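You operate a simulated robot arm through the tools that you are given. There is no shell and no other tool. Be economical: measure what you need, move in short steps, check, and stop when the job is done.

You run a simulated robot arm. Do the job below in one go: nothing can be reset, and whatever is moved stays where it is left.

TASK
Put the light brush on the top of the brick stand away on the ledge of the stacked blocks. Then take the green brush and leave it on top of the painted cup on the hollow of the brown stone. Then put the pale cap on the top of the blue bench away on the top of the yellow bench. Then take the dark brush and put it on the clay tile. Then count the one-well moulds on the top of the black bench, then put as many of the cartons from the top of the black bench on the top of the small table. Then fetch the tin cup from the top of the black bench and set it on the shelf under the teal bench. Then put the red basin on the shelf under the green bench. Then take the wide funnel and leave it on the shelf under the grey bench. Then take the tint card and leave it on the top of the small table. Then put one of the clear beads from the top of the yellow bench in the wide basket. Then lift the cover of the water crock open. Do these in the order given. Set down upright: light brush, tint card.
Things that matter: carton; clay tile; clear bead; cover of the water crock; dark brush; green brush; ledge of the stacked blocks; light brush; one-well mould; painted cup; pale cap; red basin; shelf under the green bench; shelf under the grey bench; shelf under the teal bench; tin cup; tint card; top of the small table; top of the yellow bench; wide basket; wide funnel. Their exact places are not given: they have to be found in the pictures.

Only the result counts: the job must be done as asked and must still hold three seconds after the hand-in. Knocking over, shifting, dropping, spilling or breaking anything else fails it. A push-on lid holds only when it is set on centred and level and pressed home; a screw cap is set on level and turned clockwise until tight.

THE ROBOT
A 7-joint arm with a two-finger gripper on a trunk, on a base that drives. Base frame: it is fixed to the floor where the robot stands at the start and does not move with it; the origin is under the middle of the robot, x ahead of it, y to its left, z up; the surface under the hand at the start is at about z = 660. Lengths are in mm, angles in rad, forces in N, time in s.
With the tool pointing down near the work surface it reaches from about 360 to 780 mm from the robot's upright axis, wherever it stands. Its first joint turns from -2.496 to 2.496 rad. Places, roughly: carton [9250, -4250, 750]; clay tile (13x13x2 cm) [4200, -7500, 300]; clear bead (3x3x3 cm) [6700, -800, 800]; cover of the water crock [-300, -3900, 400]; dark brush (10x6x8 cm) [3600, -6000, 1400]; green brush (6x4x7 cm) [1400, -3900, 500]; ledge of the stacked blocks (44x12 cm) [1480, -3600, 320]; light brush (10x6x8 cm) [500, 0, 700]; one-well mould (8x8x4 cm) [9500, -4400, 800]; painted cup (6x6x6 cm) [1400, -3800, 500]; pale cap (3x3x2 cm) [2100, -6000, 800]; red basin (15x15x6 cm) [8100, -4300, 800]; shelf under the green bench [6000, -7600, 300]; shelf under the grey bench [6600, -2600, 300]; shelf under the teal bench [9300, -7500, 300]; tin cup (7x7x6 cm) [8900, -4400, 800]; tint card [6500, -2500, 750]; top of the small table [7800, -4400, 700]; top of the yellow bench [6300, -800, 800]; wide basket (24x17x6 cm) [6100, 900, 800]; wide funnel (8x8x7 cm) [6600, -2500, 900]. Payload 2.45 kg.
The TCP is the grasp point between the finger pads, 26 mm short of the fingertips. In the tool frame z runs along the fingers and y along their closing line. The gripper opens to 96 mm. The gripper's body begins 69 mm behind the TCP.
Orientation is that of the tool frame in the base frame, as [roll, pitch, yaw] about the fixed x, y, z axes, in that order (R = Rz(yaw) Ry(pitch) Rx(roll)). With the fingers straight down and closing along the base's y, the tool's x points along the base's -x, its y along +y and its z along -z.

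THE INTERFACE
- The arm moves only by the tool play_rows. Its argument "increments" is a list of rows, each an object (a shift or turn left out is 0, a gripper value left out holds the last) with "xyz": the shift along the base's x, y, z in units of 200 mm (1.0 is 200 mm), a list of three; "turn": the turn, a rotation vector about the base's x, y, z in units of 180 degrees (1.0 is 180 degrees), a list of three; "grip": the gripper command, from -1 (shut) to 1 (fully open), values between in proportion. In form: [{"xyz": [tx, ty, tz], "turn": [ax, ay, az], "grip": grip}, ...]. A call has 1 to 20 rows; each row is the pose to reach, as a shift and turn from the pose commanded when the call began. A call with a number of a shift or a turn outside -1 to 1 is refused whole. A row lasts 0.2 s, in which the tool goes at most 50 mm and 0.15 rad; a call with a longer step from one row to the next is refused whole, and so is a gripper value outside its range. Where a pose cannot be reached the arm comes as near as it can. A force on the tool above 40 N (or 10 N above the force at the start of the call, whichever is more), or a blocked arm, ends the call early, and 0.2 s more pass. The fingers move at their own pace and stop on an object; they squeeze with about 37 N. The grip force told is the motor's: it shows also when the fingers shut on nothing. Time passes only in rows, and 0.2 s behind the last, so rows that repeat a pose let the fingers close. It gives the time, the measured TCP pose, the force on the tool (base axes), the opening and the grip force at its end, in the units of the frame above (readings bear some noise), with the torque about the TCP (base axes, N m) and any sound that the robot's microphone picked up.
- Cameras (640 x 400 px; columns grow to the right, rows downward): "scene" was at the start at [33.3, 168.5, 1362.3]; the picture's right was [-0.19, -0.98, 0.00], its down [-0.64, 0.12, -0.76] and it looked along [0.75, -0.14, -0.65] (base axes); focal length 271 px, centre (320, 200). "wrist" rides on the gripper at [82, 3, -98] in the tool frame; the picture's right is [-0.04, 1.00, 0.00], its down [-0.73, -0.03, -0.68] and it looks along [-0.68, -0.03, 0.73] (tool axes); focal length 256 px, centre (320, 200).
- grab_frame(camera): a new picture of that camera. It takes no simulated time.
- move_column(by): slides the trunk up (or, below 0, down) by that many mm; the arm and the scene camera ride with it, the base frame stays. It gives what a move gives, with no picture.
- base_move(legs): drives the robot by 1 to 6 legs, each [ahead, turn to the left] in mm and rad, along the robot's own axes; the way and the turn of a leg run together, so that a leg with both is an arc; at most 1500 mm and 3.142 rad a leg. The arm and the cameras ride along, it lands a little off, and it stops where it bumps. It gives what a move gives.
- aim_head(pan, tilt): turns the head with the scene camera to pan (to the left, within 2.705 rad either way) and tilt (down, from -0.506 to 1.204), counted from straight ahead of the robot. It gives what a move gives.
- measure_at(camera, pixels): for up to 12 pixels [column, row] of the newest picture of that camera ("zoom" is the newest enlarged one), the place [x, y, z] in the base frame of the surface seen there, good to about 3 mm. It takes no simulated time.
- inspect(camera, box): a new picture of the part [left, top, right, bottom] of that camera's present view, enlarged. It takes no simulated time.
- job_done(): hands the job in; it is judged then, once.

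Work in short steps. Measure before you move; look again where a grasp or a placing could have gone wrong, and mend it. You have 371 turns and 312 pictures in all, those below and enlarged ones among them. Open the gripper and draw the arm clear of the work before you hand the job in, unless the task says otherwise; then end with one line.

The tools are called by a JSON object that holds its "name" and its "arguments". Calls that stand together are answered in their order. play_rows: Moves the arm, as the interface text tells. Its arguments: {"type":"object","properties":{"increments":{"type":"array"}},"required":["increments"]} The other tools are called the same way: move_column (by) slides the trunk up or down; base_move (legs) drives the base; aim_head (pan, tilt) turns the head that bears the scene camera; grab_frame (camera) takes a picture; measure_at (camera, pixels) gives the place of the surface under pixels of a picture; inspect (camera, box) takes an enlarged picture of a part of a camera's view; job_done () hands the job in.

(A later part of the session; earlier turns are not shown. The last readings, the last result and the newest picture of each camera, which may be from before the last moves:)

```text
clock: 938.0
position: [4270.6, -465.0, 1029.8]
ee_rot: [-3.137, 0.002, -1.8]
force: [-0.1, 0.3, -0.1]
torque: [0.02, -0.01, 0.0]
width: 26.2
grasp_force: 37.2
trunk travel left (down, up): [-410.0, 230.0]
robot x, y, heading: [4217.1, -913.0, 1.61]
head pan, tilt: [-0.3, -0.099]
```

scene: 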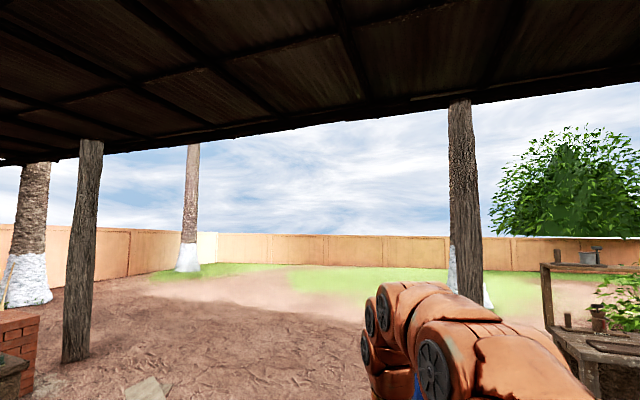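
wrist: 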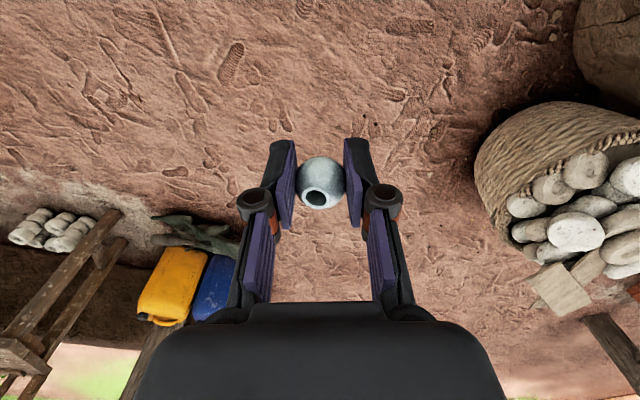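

It moves freely now. I continue north to y≈−60, then face east and look.

{"name": "base_move", "arguments": {"legs": [[850, 0], [0, -1.45]]}}

{"name": "aim_head", "arguments": {"pan": 0, "tilt": 0.5}}

{"name": "grab_frame", "arguments": {"camera": "scene"}}

{"name": "aim_head", "arguments": {"pan": -1.8, "tilt": 0.6}}

{"name": "grab_frame", "arguments": {"camera": "scene"}}

```text
clock: 946.2
position: [4634.9, -52.1, 1029.4]
ee_rot: [-3.138, 0.0, 3.019]
force: [-0.4, 0.0, 0.3]
torque: [0.05, 0.0, 0.0]
width: 26.4
grasp_force: 37.4
trunk travel left (down, up): [-410.0, 230.0]
robot x, y, heading: [4183.2, -48.8, 0.145]
head pan, tilt: [-0.3, -0.099]
```

```text
clock: 947.2
position: [4634.9, -51.9, 1029.7]
ee_rot: [-3.136, 0.002, 3.017]
force: [-0.2, 0.3, -0.3]
torque: [0.0, 0.02, 0.02]
width: 26.6
grasp_force: 37.4
trunk travel left (down, up): [-410.0, 230.0]
robot x, y, heading: [4178.2, -48.3, 0.152]
head pan, tilt: [0.0, 0.499]
```

```text
106 pictures are left
```

scene: 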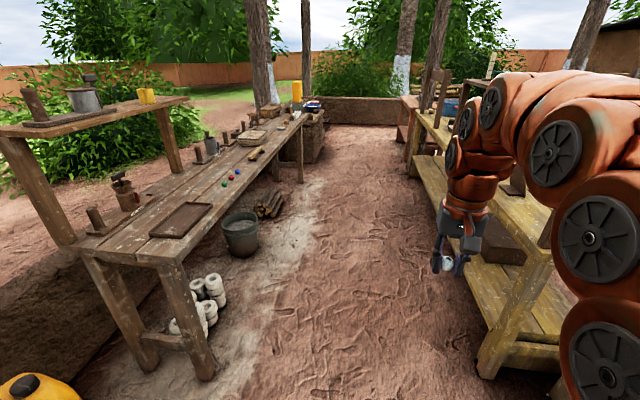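

```text
clock: 949.0
position: [4635.6, -52.0, 1029.3]
ee_rot: [-3.137, 0.002, 3.018]
force: [0.2, -0.2, -0.8]
torque: [0.01, 0.03, 0.04]
width: 26.2
grasp_force: 37.0
trunk travel left (down, up): [-410.0, 230.0]
robot x, y, heading: [4183.8, -50.1, 0.144]
head pan, tilt: [-1.799, 0.6]
```

```text
105 pictures are left
```

scene: 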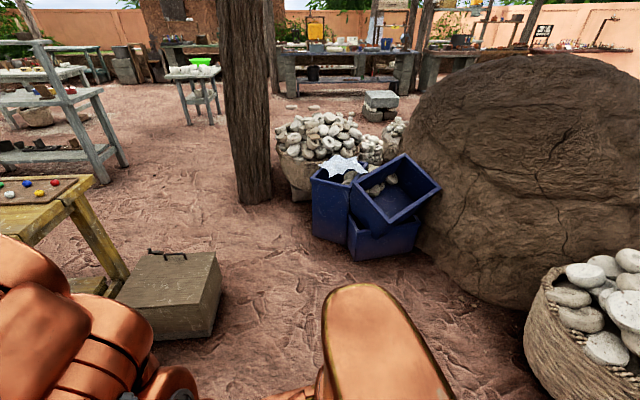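

I verify the chest's and bins' corners from here, and the aisle ahead.

{"name": "measure_at", "arguments": {"camera": "scene", "pixels": [[215, 300], [217, 258], [212, 330], [150, 255], [348, 235], [390, 228], [437, 188], [350, 215], [313, 200]]}}

```text
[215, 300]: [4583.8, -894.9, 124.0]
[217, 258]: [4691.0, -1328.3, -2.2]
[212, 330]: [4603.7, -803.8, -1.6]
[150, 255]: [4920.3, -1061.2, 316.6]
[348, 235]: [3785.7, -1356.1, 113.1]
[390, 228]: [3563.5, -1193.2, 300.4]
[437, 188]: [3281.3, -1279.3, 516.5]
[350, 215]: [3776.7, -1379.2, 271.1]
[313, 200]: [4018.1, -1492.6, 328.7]
```

{"name": "aim_head", "arguments": {"pan": 0, "tilt": 0.55}}

{"name": "grab_frame", "arguments": {"camera": "scene"}}

{"name": "measure_at", "arguments": {"camera": "scene", "pixels": [[210, 365], [222, 280], [258, 238], [278, 200], [295, 100], [480, 365], [440, 255], [260, 120], [245, 130], [420, 200], [200, 250], [240, 175]]}}

{"name": "inspect", "arguments": {"camera": "scene", "box": [190, 80, 350, 180]}}

```text
clock: 950.8
position: [4637.3, -51.7, 1030.7]
ee_rot: [-3.133, 0.002, 3.018]
force: [0.3, 0.2, 0.3]
torque: [0.0, -0.01, 0.0]
width: 26.4
grasp_force: 36.8
trunk travel left (down, up): [-410.0, 230.0]
robot x, y, heading: [4182.8, -52.8, 0.142]
head pan, tilt: [0.0, 0.55]
```

```text
104 pictures are left
```

scene: 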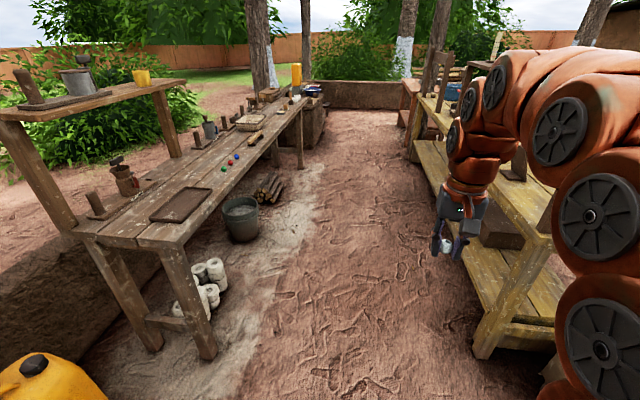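

```text
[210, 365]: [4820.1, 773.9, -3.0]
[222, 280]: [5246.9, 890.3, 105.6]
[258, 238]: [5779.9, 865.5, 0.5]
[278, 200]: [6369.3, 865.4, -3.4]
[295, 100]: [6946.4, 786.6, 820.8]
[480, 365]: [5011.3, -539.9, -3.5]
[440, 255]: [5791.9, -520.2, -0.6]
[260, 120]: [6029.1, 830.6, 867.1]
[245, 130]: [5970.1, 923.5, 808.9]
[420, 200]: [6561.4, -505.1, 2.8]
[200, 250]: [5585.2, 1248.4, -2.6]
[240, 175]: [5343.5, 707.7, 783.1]
```

```text
4.00 times, centred on (270, 130) of scene
```

zoom: 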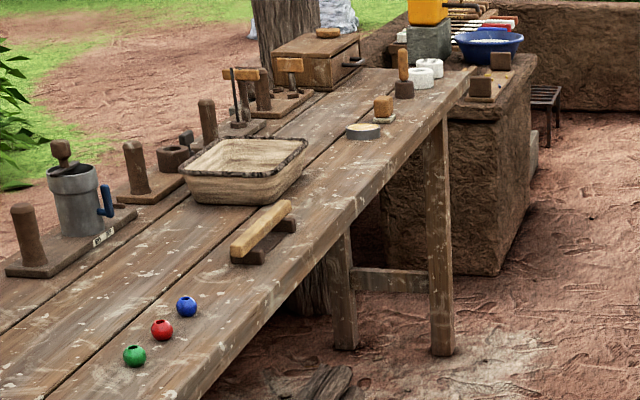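

Wide basket at about (6110,880). I drive down the aisle to x≈6085 and face north.

{"name": "base_move", "arguments": {"legs": [[0, -0.03], [955, 0], [955, 0], [0, 1.46]]}}

{"name": "aim_head", "arguments": {"pan": 0, "tilt": 0.7}}

{"name": "grab_frame", "arguments": {"camera": "scene"}}

{"name": "grab_frame", "arguments": {"camera": "wrist"}}

```text
clock: 964.1
position: [6103.8, 626.5, 1029.4]
ee_rot: [-3.136, 0.0, -1.84]
force: [-0.1, 0.5, -0.5]
torque: [0.01, 0.01, -0.01]
width: 26.4
grasp_force: 37.4
trunk travel left (down, up): [-410.0, 230.0]
robot x, y, heading: [6034.1, 178.6, 1.568]
head pan, tilt: [0.0, 0.55]
```

```text
clock: 964.8
position: [6102.6, 627.2, 1030.1]
ee_rot: [-3.137, 0.003, -1.839]
force: [-0.2, -0.2, -0.8]
torque: [-0.01, -0.05, -0.01]
width: 26.4
grasp_force: 37.0
trunk travel left (down, up): [-410.0, 230.0]
robot x, y, heading: [6031.0, 179.4, 1.574]
head pan, tilt: [0.0, 0.7]
```

```text
102 pictures are left
```

scene: 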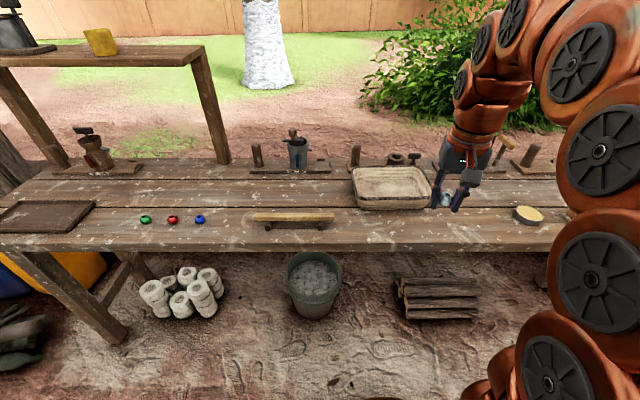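

```text
101 pictures are left
```

wrist: 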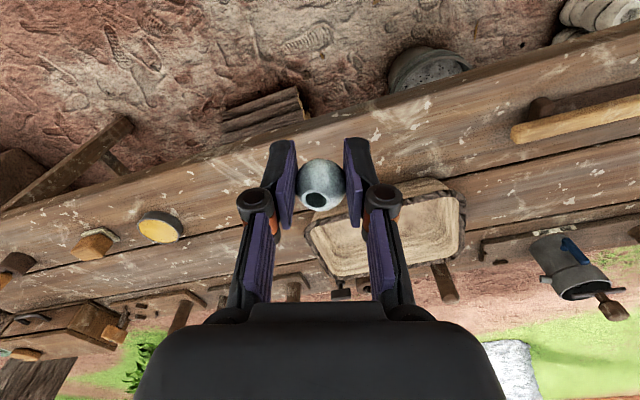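

{"name": "measure_at", "arguments": {"camera": "scene", "pixels": [[390, 182], [355, 175], [358, 207], [428, 205], [428, 175], [390, 190], [390, 165], [390, 203], [300, 222], [290, 150]]}}

```text
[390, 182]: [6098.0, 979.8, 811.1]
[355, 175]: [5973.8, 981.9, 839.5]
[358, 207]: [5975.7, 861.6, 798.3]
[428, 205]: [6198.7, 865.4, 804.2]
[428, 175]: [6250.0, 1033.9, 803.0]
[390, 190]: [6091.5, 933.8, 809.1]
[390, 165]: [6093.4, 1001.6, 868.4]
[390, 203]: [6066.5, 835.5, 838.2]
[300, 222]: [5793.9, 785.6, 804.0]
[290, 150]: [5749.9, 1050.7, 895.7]
```

Basket: x 5965–6205, y 835–1005, floor z≈810. I drive 120 mm closer, then move over its centre.

{"name": "base_move", "arguments": {"legs": [[120, 0]]}}

{"name": "play_rows", "arguments": {"increments": [{"xyz": [-0.03, 0.2, 0]}, {"xyz": [-0.06, 0.4, 0]}, {"xyz": [-0.09, 0.6, 0]}, {"xyz": [-0.09, 0.8, 0]}, {"xyz": [-0.09, 0.86, -0.2]}, {"xyz": [-0.09, 0.86, -0.4]}, {"xyz": [-0.09, 0.86, -0.55]}, {"xyz": [-0.09, 0.86, -0.55]}]}}

{"name": "grab_frame", "arguments": {"camera": "wrist"}}

{"name": "inspect", "arguments": {"camera": "scene", "box": [300, 120, 500, 245]}}

```text
clock: 966.0
position: [6101.4, 746.2, 1029.2]
ee_rot: [-3.135, 0.001, -1.838]
force: [-0.1, 1.0, -0.1]
torque: [0.02, 0.01, -0.01]
width: 25.9
grasp_force: 37.4
trunk travel left (down, up): [-410.0, 230.0]
robot x, y, heading: [6034.5, 303.7, 1.572]
head pan, tilt: [0.0, 0.7]
```

```text
clock: 967.8
position: [6086.9, 919.3, 920.1]
ee_rot: [-3.136, 0.001, -1.837]
force: [0.0, -1.0, -0.2]
torque: [0.02, 0.02, -0.03]
width: 26.4
grasp_force: 36.6
trunk travel left (down, up): [-410.0, 230.0]
robot x, y, heading: [6035.8, 297.2, 1.573]
head pan, tilt: [0.0, 0.7]
```

```text
100 pictures are left
```

wrist: 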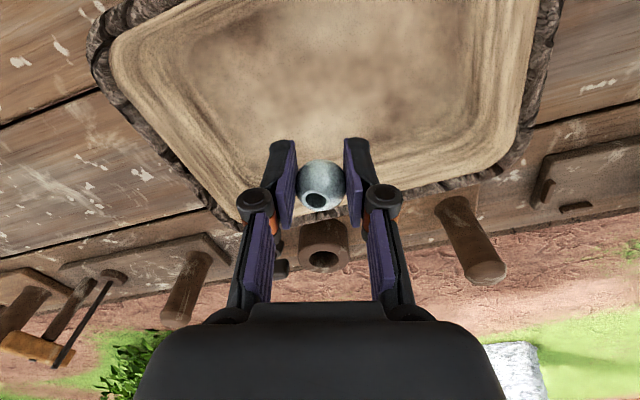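

```text
3.20 times, centred on (400, 182) of scene
```

zoom: 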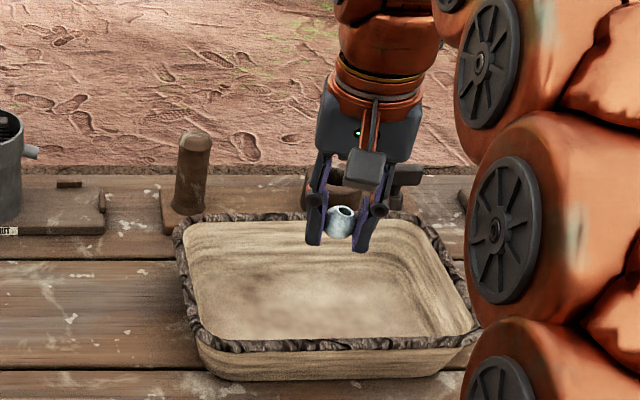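

Over the basket. I lower to z≈841, release gently, and rise.

{"name": "play_rows", "arguments": {"increments": [{"xyz": [0, 0, -0.15]}, {"xyz": [0, 0, -0.3]}, {"xyz": [0, 0, -0.385]}, {"xyz": [0, 0, -0.395]}, {"xyz": [0, 0, -0.395], "grip": -0.4}, {"xyz": [0, 0, -0.395], "grip": -0.2}, {"xyz": [0, 0, -0.395], "grip": -0.1}, {"xyz": [0, 0, -0.395], "grip": -0.1}, {"xyz": [0, 0, -0.2], "grip": -0.1}, {"xyz": [0, 0, 0], "grip": -0.1}, {"xyz": [0, 0, 0.2], "grip": -0.1}, {"xyz": [0, 0, 0.4], "grip": -0.1}]}}

{"name": "inspect", "arguments": {"camera": "scene", "box": [300, 120, 500, 245]}}

{"name": "grab_frame", "arguments": {"camera": "wrist"}}

```text
clock: 970.4
position: [6084.9, 918.3, 1000.2]
ee_rot: [-3.135, 0.002, -1.84]
force: [1.1, 0.6, 0.6]
torque: [-0.05, -0.01, -0.01]
width: 43.1
grasp_force: 0.0
trunk travel left (down, up): [-410.0, 230.0]
robot x, y, heading: [6037.4, 297.5, 1.571]
head pan, tilt: [0.0, 0.7]
```

```text
3.20 times, centred on (400, 182) of scene
```

zoom: 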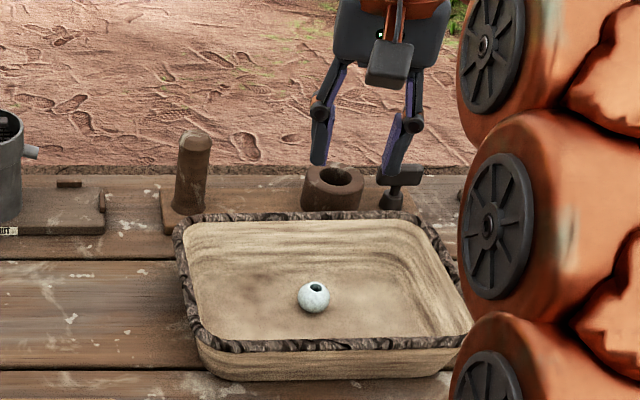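

```text
97 pictures are left
```

wrist: 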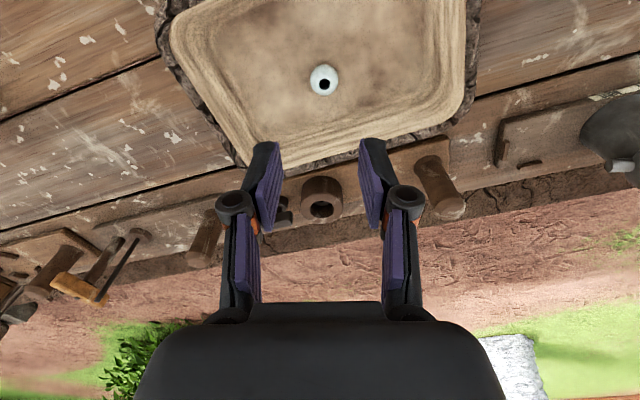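

The bead lies in the basket. Last: the water crock at (-300,-3900). I raise/retract the arm and drive back west out of the aisle, then look west.

{"name": "play_rows", "arguments": {"increments": [{"xyz": [0, -0.2, 0.1]}, {"xyz": [-0.05, -0.4, 0.15]}, {"xyz": [-0.1, -0.6, 0.15]}, {"xyz": [-0.2, -0.8, 0.15]}, {"xyz": [-0.24, -0.95, 0.15]}]}}

{"name": "base_move", "arguments": {"legs": [[-170, 0], [0, 1.62], [930, 0], [930, 0]]}}

{"name": "aim_head", "arguments": {"pan": 0.1, "tilt": 0.4}}

{"name": "grab_frame", "arguments": {"camera": "scene"}}

```text
clock: 971.6
position: [6036.6, 727.4, 1029.7]
ee_rot: [-3.135, 0.001, -1.838]
force: [-0.4, 1.0, -0.2]
torque: [-0.02, 0.01, 0.0]
width: 43.1
grasp_force: 0.0
trunk travel left (down, up): [-410.0, 230.0]
robot x, y, heading: [6033.9, 297.1, 1.569]
head pan, tilt: [0.0, 0.7]
```

```text
clock: 986.1
position: [3729.4, -49.7, 1029.4]
ee_rot: [-3.137, 0.001, -0.192]
force: [0.3, 0.4, 0.1]
torque: [0.01, 0.0, -0.03]
width: 43.1
grasp_force: 0.0
trunk travel left (down, up): [-410.0, 230.0]
robot x, y, heading: [4157.9, -19.0, -3.069]
head pan, tilt: [0.0, 0.7]
```

```text
clock: 986.9
position: [3730.6, -50.2, 1029.3]
ee_rot: [-3.137, 0.003, -0.193]
force: [0.4, -0.5, -0.4]
torque: [-0.01, 0.02, 0.0]
width: 43.1
grasp_force: 0.0
trunk travel left (down, up): [-410.0, 230.0]
robot x, y, heading: [4158.8, -17.5, -3.057]
head pan, tilt: [0.099, 0.4]
```

```text
96 pictures are left
```

scene: 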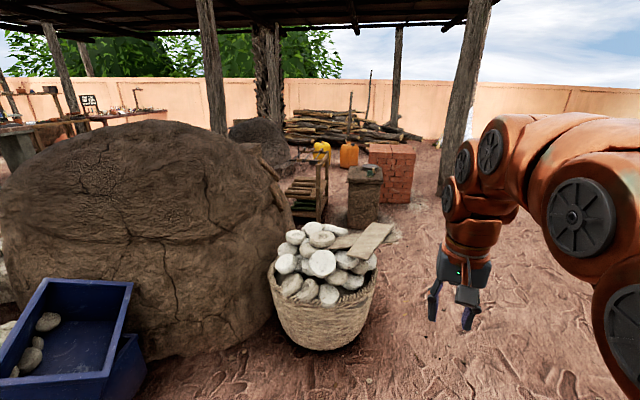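

The original brick stand is visible ahead (390,170). I measure the passage between it and the pillar at (455,185).

{"name": "measure_at", "arguments": {"camera": "scene", "pixels": [[450, 185], [410, 195], [372, 200], [365, 225], [430, 210], [420, 260], [400, 150], [340, 345], [375, 290], [440, 170], [348, 160], [425, 145]]}}

```text
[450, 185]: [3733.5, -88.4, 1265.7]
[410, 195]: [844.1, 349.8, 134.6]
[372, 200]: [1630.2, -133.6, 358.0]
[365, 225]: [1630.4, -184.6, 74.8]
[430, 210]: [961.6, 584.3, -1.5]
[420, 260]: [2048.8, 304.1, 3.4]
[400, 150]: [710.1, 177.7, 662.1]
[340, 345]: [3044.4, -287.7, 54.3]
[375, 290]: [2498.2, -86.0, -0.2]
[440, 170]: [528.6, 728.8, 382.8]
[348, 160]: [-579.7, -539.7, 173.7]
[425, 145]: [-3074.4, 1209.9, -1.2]
```

The gap beside the trunk (528,729) is too narrow, but the open ground north of it is free. I take that way: first to (1900,800).

{"name": "base_move", "arguments": {"legs": [[0, -0.432], [1200, 0], [1200, 0]]}}

{"name": "aim_head", "arguments": {"pan": 0.3, "tilt": 0.45}}

{"name": "grab_frame", "arguments": {"camera": "scene"}}

```text
clock: 999.9
position: [1483.0, 894.8, 1029.6]
ee_rot: [-3.137, 0.002, -0.567]
force: [-0.2, -0.4, 0.7]
torque: [-0.01, -0.01, -0.01]
width: 43.3
grasp_force: 0.1
trunk travel left (down, up): [-410.0, 230.0]
robot x, y, heading: [1894.6, 763.1, 2.844]
head pan, tilt: [0.099, 0.4]
```

```text
clock: 1000.7
position: [1484.3, 894.3, 1031.0]
ee_rot: [-3.137, 0.001, -0.566]
force: [0.2, 0.3, 0.9]
torque: [-0.02, -0.02, 0.01]
width: 43.3
grasp_force: 0.1
trunk travel left (down, up): [-410.0, 230.0]
robot x, y, heading: [1890.3, 762.9, 2.845]
head pan, tilt: [0.3, 0.45]
```

```text
95 pictures are left
```

scene: 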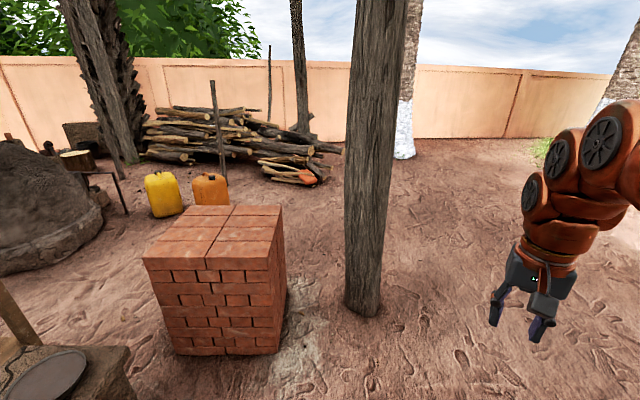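

{"name": "measure_at", "arguments": {"camera": "scene", "pixels": [[285, 300], [345, 300], [380, 310], [310, 300], [320, 180], [440, 220], [310, 220], [210, 205], [160, 215], [285, 245], [400, 160]]}}

```text
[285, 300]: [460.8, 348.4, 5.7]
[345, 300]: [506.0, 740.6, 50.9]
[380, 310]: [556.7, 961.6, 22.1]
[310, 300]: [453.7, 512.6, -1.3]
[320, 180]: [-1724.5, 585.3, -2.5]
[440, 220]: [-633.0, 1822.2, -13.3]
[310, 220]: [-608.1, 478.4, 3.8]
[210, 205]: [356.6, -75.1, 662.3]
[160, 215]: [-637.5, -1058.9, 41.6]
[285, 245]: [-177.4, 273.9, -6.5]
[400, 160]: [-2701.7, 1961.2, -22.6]
```

Route north of the trunk: (400,1500) → (−350,900) → (−80,0).

{"name": "base_move", "arguments": {"legs": [[0, -0.162], [831, 0], [831, 0], [0, 1.133], [960, 0], [0, 1.188]]}}

{"name": "aim_head", "arguments": {"pan": 0.0, "tilt": 0.5}}

{"name": "grab_frame", "arguments": {"camera": "scene"}}

```text
clock: 1020.2
position: [-244.8, 499.9, 1030.2]
ee_rot: [-3.136, 0.002, 1.574]
force: [0.4, 0.9, -0.6]
torque: [0.01, 0.0, 0.01]
width: 43.0
grasp_force: 0.2
trunk travel left (down, up): [-410.0, 230.0]
robot x, y, heading: [-361.3, 911.2, -1.296]
head pan, tilt: [0.3, 0.45]
```

```text
clock: 1021.0
position: [-245.8, 499.8, 1030.0]
ee_rot: [-3.137, 0.001, 1.576]
force: [0.2, 0.0, -0.6]
torque: [0.0, -0.01, -0.03]
width: 43.5
grasp_force: 0.1
trunk travel left (down, up): [-410.0, 230.0]
robot x, y, heading: [-361.1, 915.2, -1.298]
head pan, tilt: [0.0, 0.499]
```

```text
94 pictures are left
```

scene: 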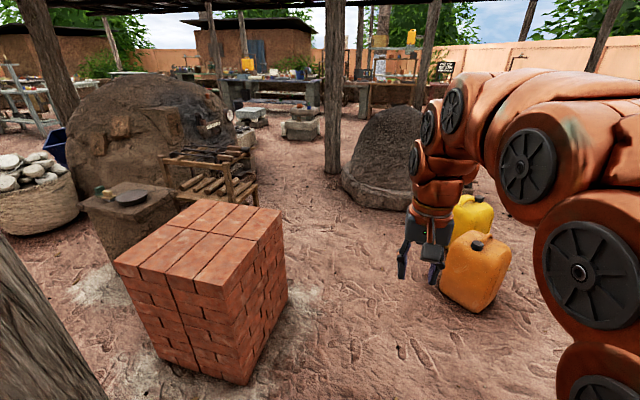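

{"name": "measure_at", "arguments": {"camera": "scene", "pixels": [[445, 290], [480, 310], [470, 215], [285, 300], [345, 195], [260, 200], [360, 230], [400, 205], [333, 170], [305, 115], [240, 385]]}}

```text
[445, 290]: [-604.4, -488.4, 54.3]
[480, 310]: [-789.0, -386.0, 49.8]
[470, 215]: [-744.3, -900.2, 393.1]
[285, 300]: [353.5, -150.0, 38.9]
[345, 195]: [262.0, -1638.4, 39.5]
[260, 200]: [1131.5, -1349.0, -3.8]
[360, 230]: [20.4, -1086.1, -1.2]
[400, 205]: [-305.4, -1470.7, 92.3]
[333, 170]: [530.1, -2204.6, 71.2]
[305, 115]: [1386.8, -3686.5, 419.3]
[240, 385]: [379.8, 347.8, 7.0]
```

Clear. I follow the known corridor to (1030,-2080) and on to (700,-3200).

{"name": "base_move", "arguments": {"legs": [[0, -0.06], [1427, 0], [0, 0.385], [968, 0], [968, 0]]}}

{"name": "base_move", "arguments": {"legs": [[0, -0.884], [1100, 0], [0, -0.5]]}}

{"name": "aim_head", "arguments": {"pan": 0.0, "tilt": 0.45}}

{"name": "grab_frame", "arguments": {"camera": "scene"}}

```text
clock: 1039.0
position: [1331.4, -2415.5, 1029.3]
ee_rot: [-3.136, 0.002, 1.914]
force: [0.0, -0.6, 0.1]
torque: [-0.04, -0.02, 0.03]
width: 43.1
grasp_force: 0.1
trunk travel left (down, up): [-410.0, 230.0]
robot x, y, heading: [1089.4, -2061.8, -0.957]
head pan, tilt: [0.0, 0.499]
```

```text
clock: 1048.3
position: [499.8, -3425.9, 1029.8]
ee_rot: [-3.136, 0.001, 0.522]
force: [-0.2, -0.5, 0.9]
torque: [0.0, -0.05, 0.0]
width: 43.2
grasp_force: 0.0
trunk travel left (down, up): [-410.0, 230.0]
robot x, y, heading: [803.7, -3125.5, -2.351]
head pan, tilt: [0.0, 0.499]
```

```text
clock: 1049.0
position: [499.0, -3426.6, 1029.7]
ee_rot: [-3.137, 0.003, 0.524]
force: [0.0, -0.3, -0.8]
torque: [0.02, 0.02, 0.01]
width: 43.0
grasp_force: 0.0
trunk travel left (down, up): [-410.0, 230.0]
robot x, y, heading: [803.7, -3124.5, -2.35]
head pan, tilt: [0.0, 0.45]
```

```text
93 pictures are left
```

scene: 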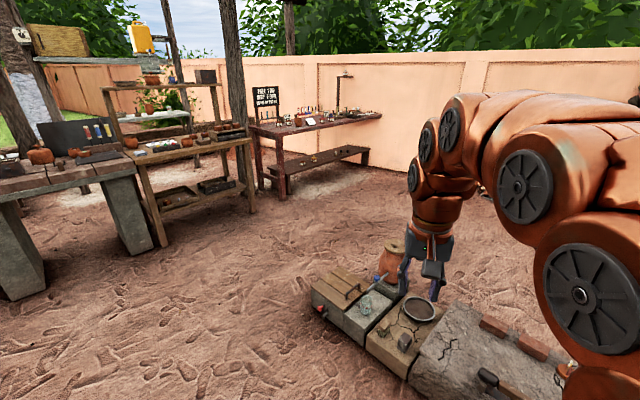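

{"name": "inspect", "arguments": {"camera": "scene", "box": [290, 225, 580, 400]}}

{"name": "measure_at", "arguments": {"camera": "zoom", "pixels": [[110, 105], [60, 160], [150, 120], [230, 45], [230, 80], [280, 190], [195, 190], [130, 145], [370, 270], [240, 90], [165, 190], [60, 190]]}}

```text
2.21 times, centred on (435, 312) of scene
```

zoom: 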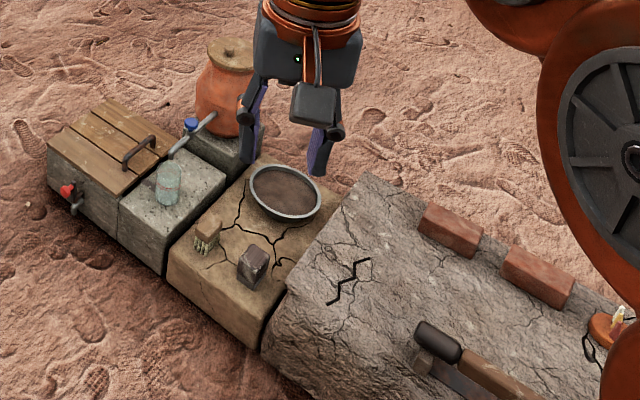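

```text
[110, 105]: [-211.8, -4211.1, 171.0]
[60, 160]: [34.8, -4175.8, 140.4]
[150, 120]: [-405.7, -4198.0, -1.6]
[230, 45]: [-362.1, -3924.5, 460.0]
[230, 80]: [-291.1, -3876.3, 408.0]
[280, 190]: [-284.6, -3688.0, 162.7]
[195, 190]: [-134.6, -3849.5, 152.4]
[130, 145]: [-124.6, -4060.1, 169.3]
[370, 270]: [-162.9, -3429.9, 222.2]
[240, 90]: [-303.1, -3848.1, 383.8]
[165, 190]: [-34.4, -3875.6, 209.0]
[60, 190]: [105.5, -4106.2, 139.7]
```

The water crock is the orange pot at ≈(−320,−3900) with a knobbed lid. I drive to (480,-3900) facing west.

{"name": "base_move", "arguments": {"legs": [[0, 0.38], [830, 0], [0, -1.17]]}}

{"name": "aim_head", "arguments": {"pan": 0.0, "tilt": 0.7}}

{"name": "grab_frame", "arguments": {"camera": "scene"}}

```text
clock: 1057.5
position: [49.0, -3898.1, 1029.2]
ee_rot: [-3.136, 0.001, -0.264]
force: [0.5, -0.4, 0.5]
torque: [0.03, -0.06, 0.02]
width: 43.1
grasp_force: 0.0
trunk travel left (down, up): [-410.0, 230.0]
robot x, y, heading: [476.8, -3900.7, -3.136]
head pan, tilt: [0.0, 0.45]
```

```text
clock: 1058.3
position: [48.5, -3897.7, 1029.6]
ee_rot: [-3.136, 0.001, -0.264]
force: [0.6, -0.1, -0.4]
torque: [0.0, -0.01, 0.03]
width: 42.8
grasp_force: 0.0
trunk travel left (down, up): [-410.0, 230.0]
robot x, y, heading: [478.3, -3897.4, -3.139]
head pan, tilt: [0.0, 0.7]
```

```text
91 pictures are left
```

scene: 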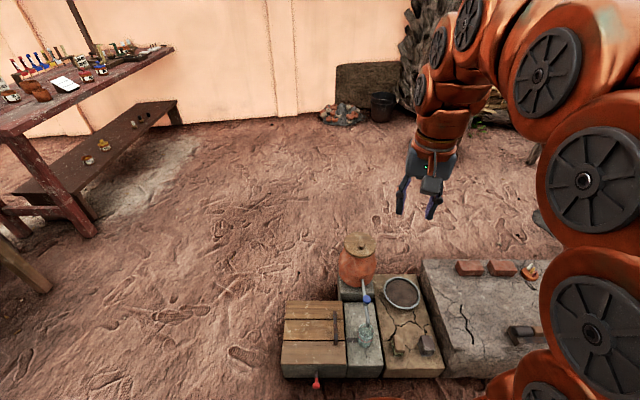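

{"name": "inspect", "arguments": {"camera": "scene", "box": [270, 215, 462, 390]}}

{"name": "measure_at", "arguments": {"camera": "zoom", "pixels": [[298, 95], [298, 85], [265, 105], [335, 105], [298, 120], [298, 140], [298, 180], [315, 230], [100, 290], [220, 320], [300, 380], [150, 380]]}}

```text
2.29 times, centred on (366, 302) of scene
```

zoom: 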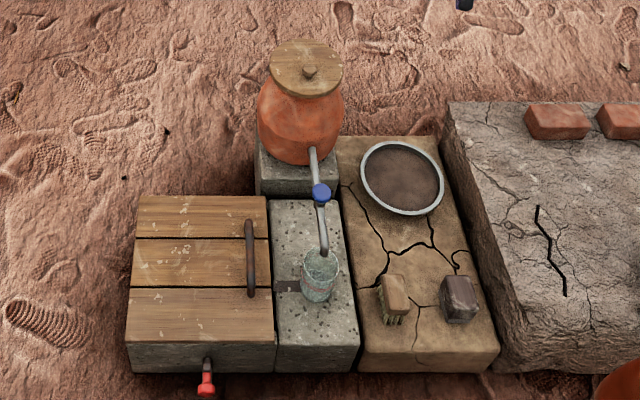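

```text
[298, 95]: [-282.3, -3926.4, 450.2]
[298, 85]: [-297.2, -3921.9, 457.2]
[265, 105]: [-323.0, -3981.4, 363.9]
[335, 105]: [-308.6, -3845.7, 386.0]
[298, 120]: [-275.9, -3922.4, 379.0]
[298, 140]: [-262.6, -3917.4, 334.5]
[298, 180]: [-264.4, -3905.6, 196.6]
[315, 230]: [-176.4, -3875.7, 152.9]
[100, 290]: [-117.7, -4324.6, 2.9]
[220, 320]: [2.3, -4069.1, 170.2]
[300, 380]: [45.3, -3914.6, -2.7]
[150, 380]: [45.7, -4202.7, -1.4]
```

The crock's round wooden lid with a knob is at ≈(−310,−3922,455). I drive 120 mm nearer, lower the trunk, and view it with the wrist camera.

{"name": "base_move", "arguments": {"legs": [[120, 0]]}}

{"name": "move_column", "arguments": {"by": -350}}

{"name": "play_rows", "arguments": {"increments": [{"xyz": [-0.2, 0, 0], "turn": [0, 0, 0.04]}, {"xyz": [-0.4, -0.02, 0], "turn": [0, 0, 0.08]}, {"xyz": [-0.6, -0.05, 0], "turn": [0, 0, 0.084]}, {"xyz": [-0.8, -0.08, 0], "turn": [0, 0, 0.084]}, {"xyz": [-0.8, -0.1, 0], "turn": [0, 0, 0.084]}]}}

{"name": "grab_frame", "arguments": {"camera": "wrist"}}

{"name": "grab_frame", "arguments": {"camera": "scene"}}

```text
clock: 1059.5
position: [-71.8, -3898.0, 1028.8]
ee_rot: [-3.134, 0.004, -0.265]
force: [0.3, 0.3, -0.2]
torque: [0.01, 0.0, 0.0]
width: 43.0
grasp_force: 0.0
trunk travel left (down, up): [-410.0, 230.0]
robot x, y, heading: [354.9, -3897.7, -3.135]
head pan, tilt: [0.0, 0.7]
```

```text
clock: 1063.0
position: [-69.8, -3898.5, 679.2]
ee_rot: [-3.136, 0.002, -0.265]
force: [0.2, 0.0, 0.1]
torque: [0.02, 0.0, 0.02]
width: 43.0
grasp_force: 0.1
trunk travel left (down, up): [-60.0, 580.0]
robot x, y, heading: [358.0, -3901.3, -3.141]
head pan, tilt: [0.0, 0.7]
```

```text
clock: 1064.2
position: [-232.3, -3918.2, 679.9]
ee_rot: [-3.136, 0.0, -0.002]
force: [-0.3, -0.7, 0.7]
torque: [-0.01, 0.0, -0.01]
width: 43.1
grasp_force: 0.2
trunk travel left (down, up): [-60.0, 580.0]
robot x, y, heading: [355.6, -3899.7, -3.14]
head pan, tilt: [0.0, 0.7]
```

```text
89 pictures are left
```

wrist: 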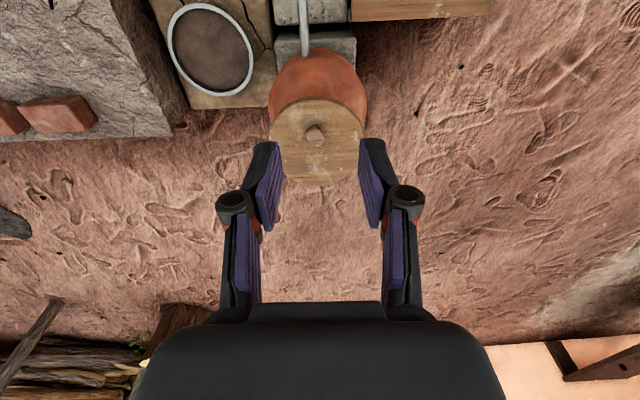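

```text
88 pictures are left
```

scene: 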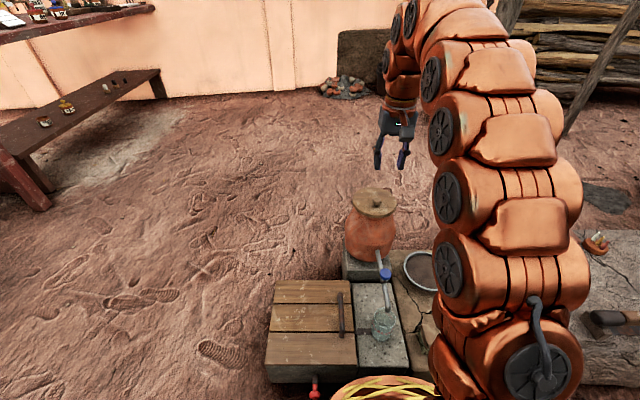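

{"name": "inspect", "arguments": {"camera": "wrist", "box": [240, 30, 400, 200]}}

{"name": "inspect", "arguments": {"camera": "scene", "box": [320, 170, 430, 280]}}

{"name": "measure_at", "arguments": {"camera": "wrist", "pixels": [[316, 133], [316, 110], [316, 102], [316, 160], [316, 183], [272, 140], [362, 140], [316, 125], [340, 80], [290, 80]]}}

```text
2.35 times, centred on (320, 115) of wrist
```

zoom: 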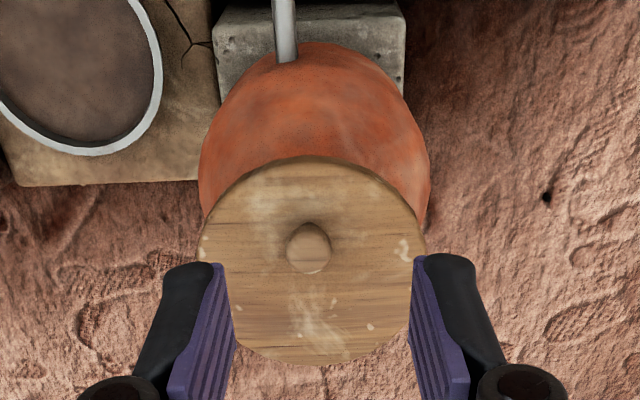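

```text
3.64 times, centred on (375, 225) of scene
```

zoom: 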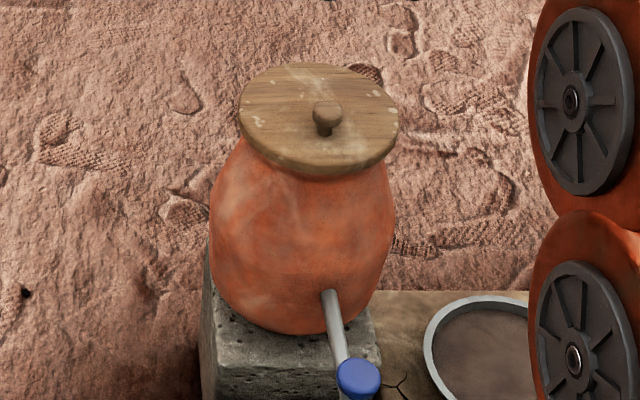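

```text
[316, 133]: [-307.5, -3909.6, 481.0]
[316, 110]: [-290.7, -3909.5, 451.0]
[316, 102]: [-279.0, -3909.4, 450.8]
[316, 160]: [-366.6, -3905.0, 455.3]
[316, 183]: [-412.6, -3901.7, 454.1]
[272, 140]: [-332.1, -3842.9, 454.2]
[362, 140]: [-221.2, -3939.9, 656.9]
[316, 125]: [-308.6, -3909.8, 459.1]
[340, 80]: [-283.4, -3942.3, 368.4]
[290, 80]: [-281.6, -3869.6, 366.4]
```

The knob sits off-centre to the front (x −308 vs lid centre −346), so the lid is hinged at the back (x≈−412). I hover over the knob with fingers closing along y (parallel to the hinge) and measure it.

{"name": "play_rows", "arguments": {"increments": [{"xyz": [-0.1, 0, -0.15], "grip": -0.2}, {"xyz": [-0.2, 0, -0.3], "grip": -0.2}, {"xyz": [-0.25, 0.02, -0.45], "grip": -0.2}, {"xyz": [-0.25, 0.02, -0.55], "grip": -0.2}, {"xyz": [-0.25, 0.02, -0.55], "grip": -0.2}]}}

{"name": "inspect", "arguments": {"camera": "wrist", "box": [200, 40, 440, 190]}}

```text
clock: 1065.4
position: [-283.2, -3914.8, 569.1]
ee_rot: [-3.134, 0.003, -0.003]
force: [1.0, 0.5, -0.2]
torque: [0.01, 0.01, 0.02]
width: 38.5
grasp_force: 0.0
trunk travel left (down, up): [-60.0, 580.0]
robot x, y, heading: [360.6, -3900.1, -3.134]
head pan, tilt: [0.0, 0.7]
```

```text
2.67 times, centred on (320, 115) of wrist
```

zoom: 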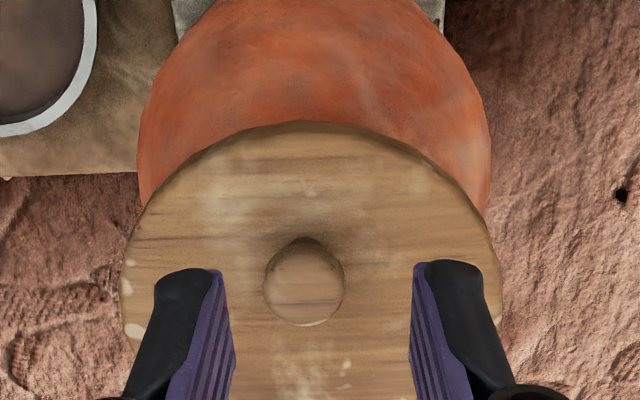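

{"name": "measure_at", "arguments": {"camera": "zoom", "pixels": [[304, 300], [304, 265], [275, 290], [333, 290], [304, 318], [304, 200], [304, 130], [304, 380], [135, 270], [490, 270], [304, 250]]}}

{"name": "grab_frame", "arguments": {"camera": "wrist"}}

{"name": "measure_at", "arguments": {"camera": "wrist", "pixels": [[310, 200], [310, 210], [310, 220], [310, 230], [310, 240], [290, 215], [335, 215]]}}

```text
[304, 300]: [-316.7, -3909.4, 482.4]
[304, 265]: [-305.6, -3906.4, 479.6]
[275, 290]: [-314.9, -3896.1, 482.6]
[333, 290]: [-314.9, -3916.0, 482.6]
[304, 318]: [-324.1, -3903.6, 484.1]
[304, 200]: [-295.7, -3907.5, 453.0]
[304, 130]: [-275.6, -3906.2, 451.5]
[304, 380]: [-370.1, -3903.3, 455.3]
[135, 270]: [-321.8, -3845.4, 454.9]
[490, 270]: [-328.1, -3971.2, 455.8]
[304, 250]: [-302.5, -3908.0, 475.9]
```

```text
84 pictures are left
```

wrist: 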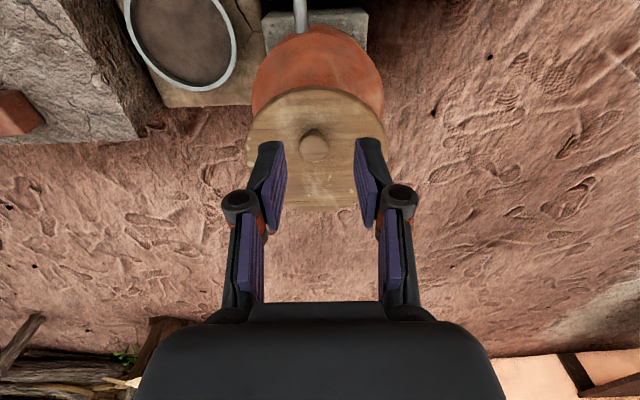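

```text
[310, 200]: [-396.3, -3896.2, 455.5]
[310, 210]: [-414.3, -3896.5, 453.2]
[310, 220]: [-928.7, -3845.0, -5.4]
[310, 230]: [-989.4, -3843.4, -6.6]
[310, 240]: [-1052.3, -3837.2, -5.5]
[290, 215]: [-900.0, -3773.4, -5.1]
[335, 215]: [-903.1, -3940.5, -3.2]
```

Knob head center ≈(−314,−3906,473), lid x −275..−415, hinge ≈(−413, z 450). I lower to TCP z≈490 and grip the knob.

{"name": "play_rows", "arguments": {"increments": [{"xyz": [-0.08, 0.03, -0.1], "grip": -0.1}, {"xyz": [-0.155, 0.044, -0.2], "grip": -0.1}, {"xyz": [-0.155, 0.044, -0.3], "grip": -0.1}, {"xyz": [-0.155, 0.044, -0.39], "grip": -0.1}, {"xyz": [-0.155, 0.044, -0.39], "grip": -0.1}]}}

{"name": "grab_frame", "arguments": {"camera": "wrist"}}

```text
clock: 1066.6
position: [-314.2, -3905.1, 492.5]
ee_rot: [-3.138, 0.002, -0.002]
force: [-0.1, -0.4, -0.2]
torque: [0.01, 0.0, -0.01]
width: 43.0
grasp_force: 0.0
trunk travel left (down, up): [-60.0, 580.0]
robot x, y, heading: [358.1, -3898.5, -3.14]
head pan, tilt: [0.0, 0.7]
```

```text
83 pictures are left
```

wrist: 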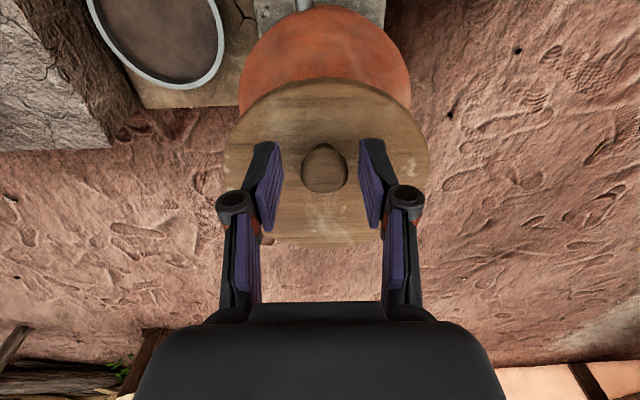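

Knob is between the tips. Close, then raise in small arc steps watching force.

{"name": "play_rows", "arguments": {"increments": [{"grip": -0.5}, {"grip": -1}, {"grip": -1}, {"grip": -1}]}}

{"name": "play_rows", "arguments": {"increments": [{"xyz": [-0.005, 0, 0.04]}, {"xyz": [-0.014, 0, 0.085]}, {"xyz": [-0.029, 0, 0.128]}, {"xyz": [-0.029, 0, 0.128]}]}}

{"name": "inspect", "arguments": {"camera": "scene", "box": [310, 150, 450, 290]}}

{"name": "grab_frame", "arguments": {"camera": "wrist"}}

```text
clock: 1067.6
position: [-313.0, -3906.7, 493.1]
ee_rot: [-3.14, 0.003, -0.001]
force: [-0.9, -24.4, 1.1]
torque: [-0.45, 0.03, 0.13]
width: 24.6
grasp_force: 44.6
trunk travel left (down, up): [-60.0, 580.0]
robot x, y, heading: [358.4, -3898.4, -3.138]
head pan, tilt: [0.0, 0.7]
```

```text
clock: 1068.6
position: [-319.5, -3907.4, 516.3]
ee_rot: [-3.137, -0.002, -0.001]
force: [-10.4, -30.7, -17.9]
torque: [-0.57, -1.03, 0.14]
width: 24.7
grasp_force: 45.4
trunk travel left (down, up): [-60.0, 580.0]
robot x, y, heading: [356.7, -3902.3, -3.136]
head pan, tilt: [0.0, 0.7]
```

```text
2.86 times, centred on (380, 220) of scene
```

zoom: 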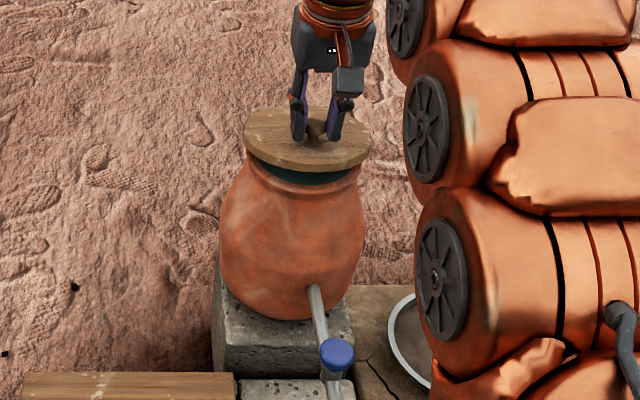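

```text
81 pictures are left
```

wrist: 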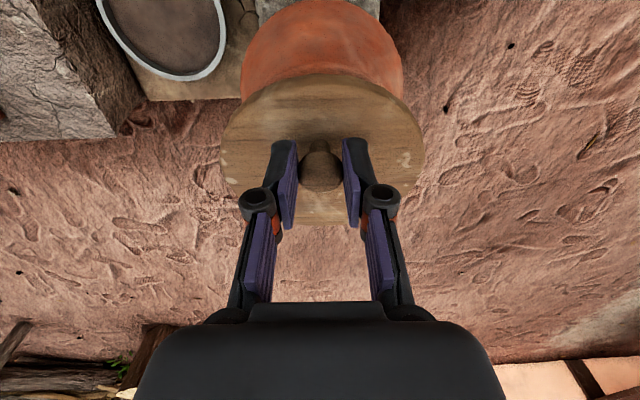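

The lid hinges up at the back. Side force −25..−30 N shows the knob is ~2 mm further in −y; I correct that and continue along the arc.

{"name": "play_rows", "arguments": {"increments": [{"xyz": [-0.02, -0.012, 0.01]}, {"xyz": [-0.05, -0.014, 0.05]}, {"xyz": [-0.076, -0.014, 0.082]}, {"xyz": [-0.12, -0.014, 0.13]}, {"xyz": [-0.176, -0.014, 0.172]}, {"xyz": [-0.176, -0.014, 0.172]}]}}

{"name": "inspect", "arguments": {"camera": "scene", "box": [310, 130, 450, 270]}}

```text
clock: 1070.0
position: [-354.1, -3908.0, 551.8]
ee_rot: [-3.136, 0.003, -0.004]
force: [8.9, -8.9, -5.6]
torque: [-0.23, -1.34, -0.06]
width: 25.0
grasp_force: 44.5
trunk travel left (down, up): [-60.0, 580.0]
robot x, y, heading: [358.2, -3900.2, -3.137]
head pan, tilt: [0.0, 0.7]
```

```text
2.86 times, centred on (380, 200) of scene
```

zoom: 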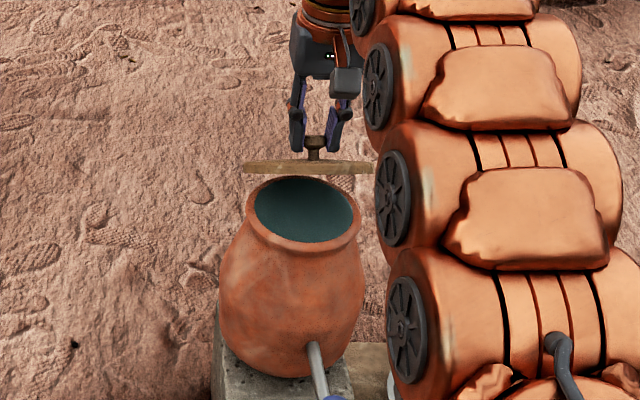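

Opening well. I continue to ~72° lid angle.

{"name": "play_rows", "arguments": {"increments": [{"xyz": [-0.04, -0.01, 0.025]}, {"xyz": [-0.08, -0.01, 0.046]}, {"xyz": [-0.115, -0.01, 0.062]}, {"xyz": [-0.16, -0.01, 0.076]}, {"xyz": [-0.205, -0.01, 0.085]}, {"xyz": [-0.245, -0.01, 0.09]}, {"xyz": [-0.245, -0.01, 0.09]}]}}

{"name": "inspect", "arguments": {"camera": "scene", "box": [310, 110, 450, 250]}}

{"name": "grab_frame", "arguments": {"camera": "wrist"}}

```text
clock: 1071.6
position: [-369.6, -3907.4, 562.0]
ee_rot: [-3.134, 0.002, -0.005]
force: [5.8, 36.4, 0.4]
torque: [0.7, -0.52, 0.08]
width: 24.7
grasp_force: 45.2
out of reach, approached as far as the arm can: row 3, 4, 5, 6, 7
trunk travel left (down, up): [-60.0, 580.0]
robot x, y, heading: [359.0, -3898.9, -3.143]
head pan, tilt: [0.0, 0.7]
```

```text
2.86 times, centred on (380, 180) of scene
```

zoom: 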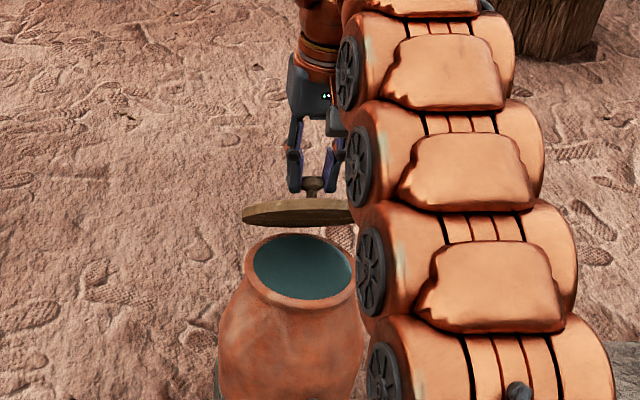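

```text
78 pictures are left
```

wrist: 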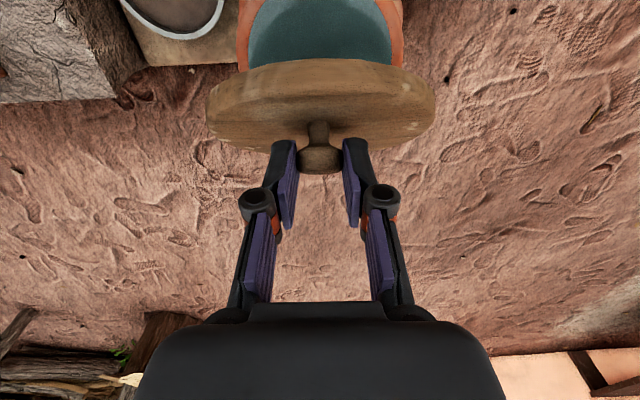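

The arm reaches its limit here (radius ~730); the lid is better opened from behind, where it comes towards the robot. I lower the lid back along the arc first (and correct y).

{"name": "play_rows", "arguments": {"increments": [{"xyz": [0.03, 0.008, -0.012]}, {"xyz": [0.07, 0.008, -0.05]}]}}

```text
clock: 1072.2
position: [-355.8, -3907.6, 553.9]
ee_rot: [-3.137, 0.006, 0.0]
force: [-11.0, 30.7, 3.9]
torque: [0.65, 1.45, 0.08]
width: 24.8
grasp_force: 45.2
trunk travel left (down, up): [-60.0, 580.0]
robot x, y, heading: [355.4, -3902.2, -3.139]
head pan, tilt: [0.0, 0.7]
```

{"name": "play_rows", "arguments": {"increments": [{"xyz": [0.05, 0.012, -0.045]}, {"xyz": [0.1, 0.014, -0.095]}, {"xyz": [0.14, 0.014, -0.14]}, {"xyz": [0.168, 0.014, -0.19]}, {"xyz": [0.19, 0.014, -0.245]}, {"xyz": [0.205, 0.014, -0.295]}, {"xyz": [0.205, 0.014, -0.295]}]}}

{"name": "inspect", "arguments": {"camera": "scene", "box": [310, 150, 450, 290]}}

```text
clock: 1073.8
position: [-314.3, -3906.9, 494.3]
ee_rot: [-3.138, 0.001, 0.0]
force: [8.8, -2.4, 12.1]
torque: [-0.03, 1.02, 0.04]
width: 24.5
grasp_force: 45.6
trunk travel left (down, up): [-60.0, 580.0]
robot x, y, heading: [358.9, -3903.6, -3.138]
head pan, tilt: [0.0, 0.7]
```

```text
2.86 times, centred on (380, 220) of scene
```

zoom: 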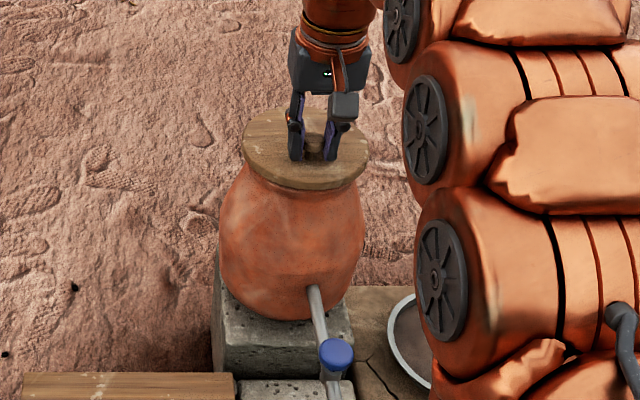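

Lid closed again. I release, rise, retract and survey the way round the south end.

{"name": "play_rows", "arguments": {"increments": [{"grip": -0.3}, {"grip": 0.0}, {"grip": 0.0}, {"xyz": [0, 0, 0.2], "grip": 0}, {"xyz": [0, 0, 0.4], "grip": 0}, {"xyz": [0.1, 0, 0.6], "grip": 0}, {"xyz": [0.3, 0, 0.7], "grip": 0}, {"xyz": [0.5, 0, 0.8], "grip": 0}, {"xyz": [0.7, 0, 0.9], "grip": 0}, {"xyz": [0.9, 0, 1.0], "grip": 0}]}}

{"name": "move_column", "arguments": {"by": 250}}

{"name": "base_move", "arguments": {"legs": [[-200, 0]]}}

{"name": "aim_head", "arguments": {"pan": 0.4, "tilt": 0.55}}

{"name": "grab_frame", "arguments": {"camera": "scene"}}

```text
clock: 1076.0
position: [-137.4, -3907.4, 694.7]
ee_rot: [-3.138, 0.004, -0.002]
force: [0.0, 0.0, -1.3]
torque: [-0.03, -0.04, -0.02]
width: 47.9
grasp_force: 0.1
trunk travel left (down, up): [-60.0, 580.0]
robot x, y, heading: [356.7, -3899.2, -3.141]
head pan, tilt: [0.0, 0.7]
```

```text
clock: 1078.5
position: [-137.7, -3906.5, 943.8]
ee_rot: [-3.137, 0.002, -0.001]
force: [-0.3, 0.0, -0.2]
torque: [-0.05, 0.02, -0.01]
width: 48.2
grasp_force: 0.0
trunk travel left (down, up): [-310.0, 330.0]
robot x, y, heading: [355.6, -3898.8, -3.142]
head pan, tilt: [0.0, 0.7]
```

```text
clock: 1080.1
position: [58.6, -3905.2, 943.5]
ee_rot: [-3.137, 0.003, -0.003]
force: [-1.4, -0.2, -0.3]
torque: [0.03, -0.01, 0.0]
width: 48.2
grasp_force: 0.1
trunk travel left (down, up): [-310.0, 330.0]
robot x, y, heading: [552.8, -3898.5, -3.14]
head pan, tilt: [0.0, 0.7]
```

```text
clock: 1081.0
position: [58.3, -3906.3, 943.6]
ee_rot: [-3.136, 0.002, -0.002]
force: [0.3, -0.2, 0.5]
torque: [0.03, 0.03, -0.03]
width: 48.0
grasp_force: 0.0
trunk travel left (down, up): [-310.0, 330.0]
robot x, y, heading: [555.4, -3898.6, -3.144]
head pan, tilt: [0.4, 0.55]
```

```text
76 pictures are left
```

scene: 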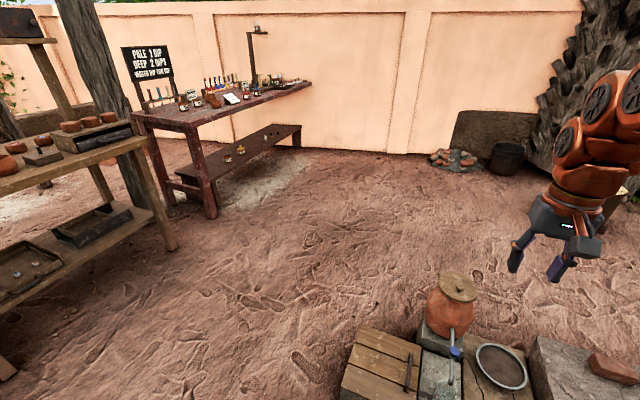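

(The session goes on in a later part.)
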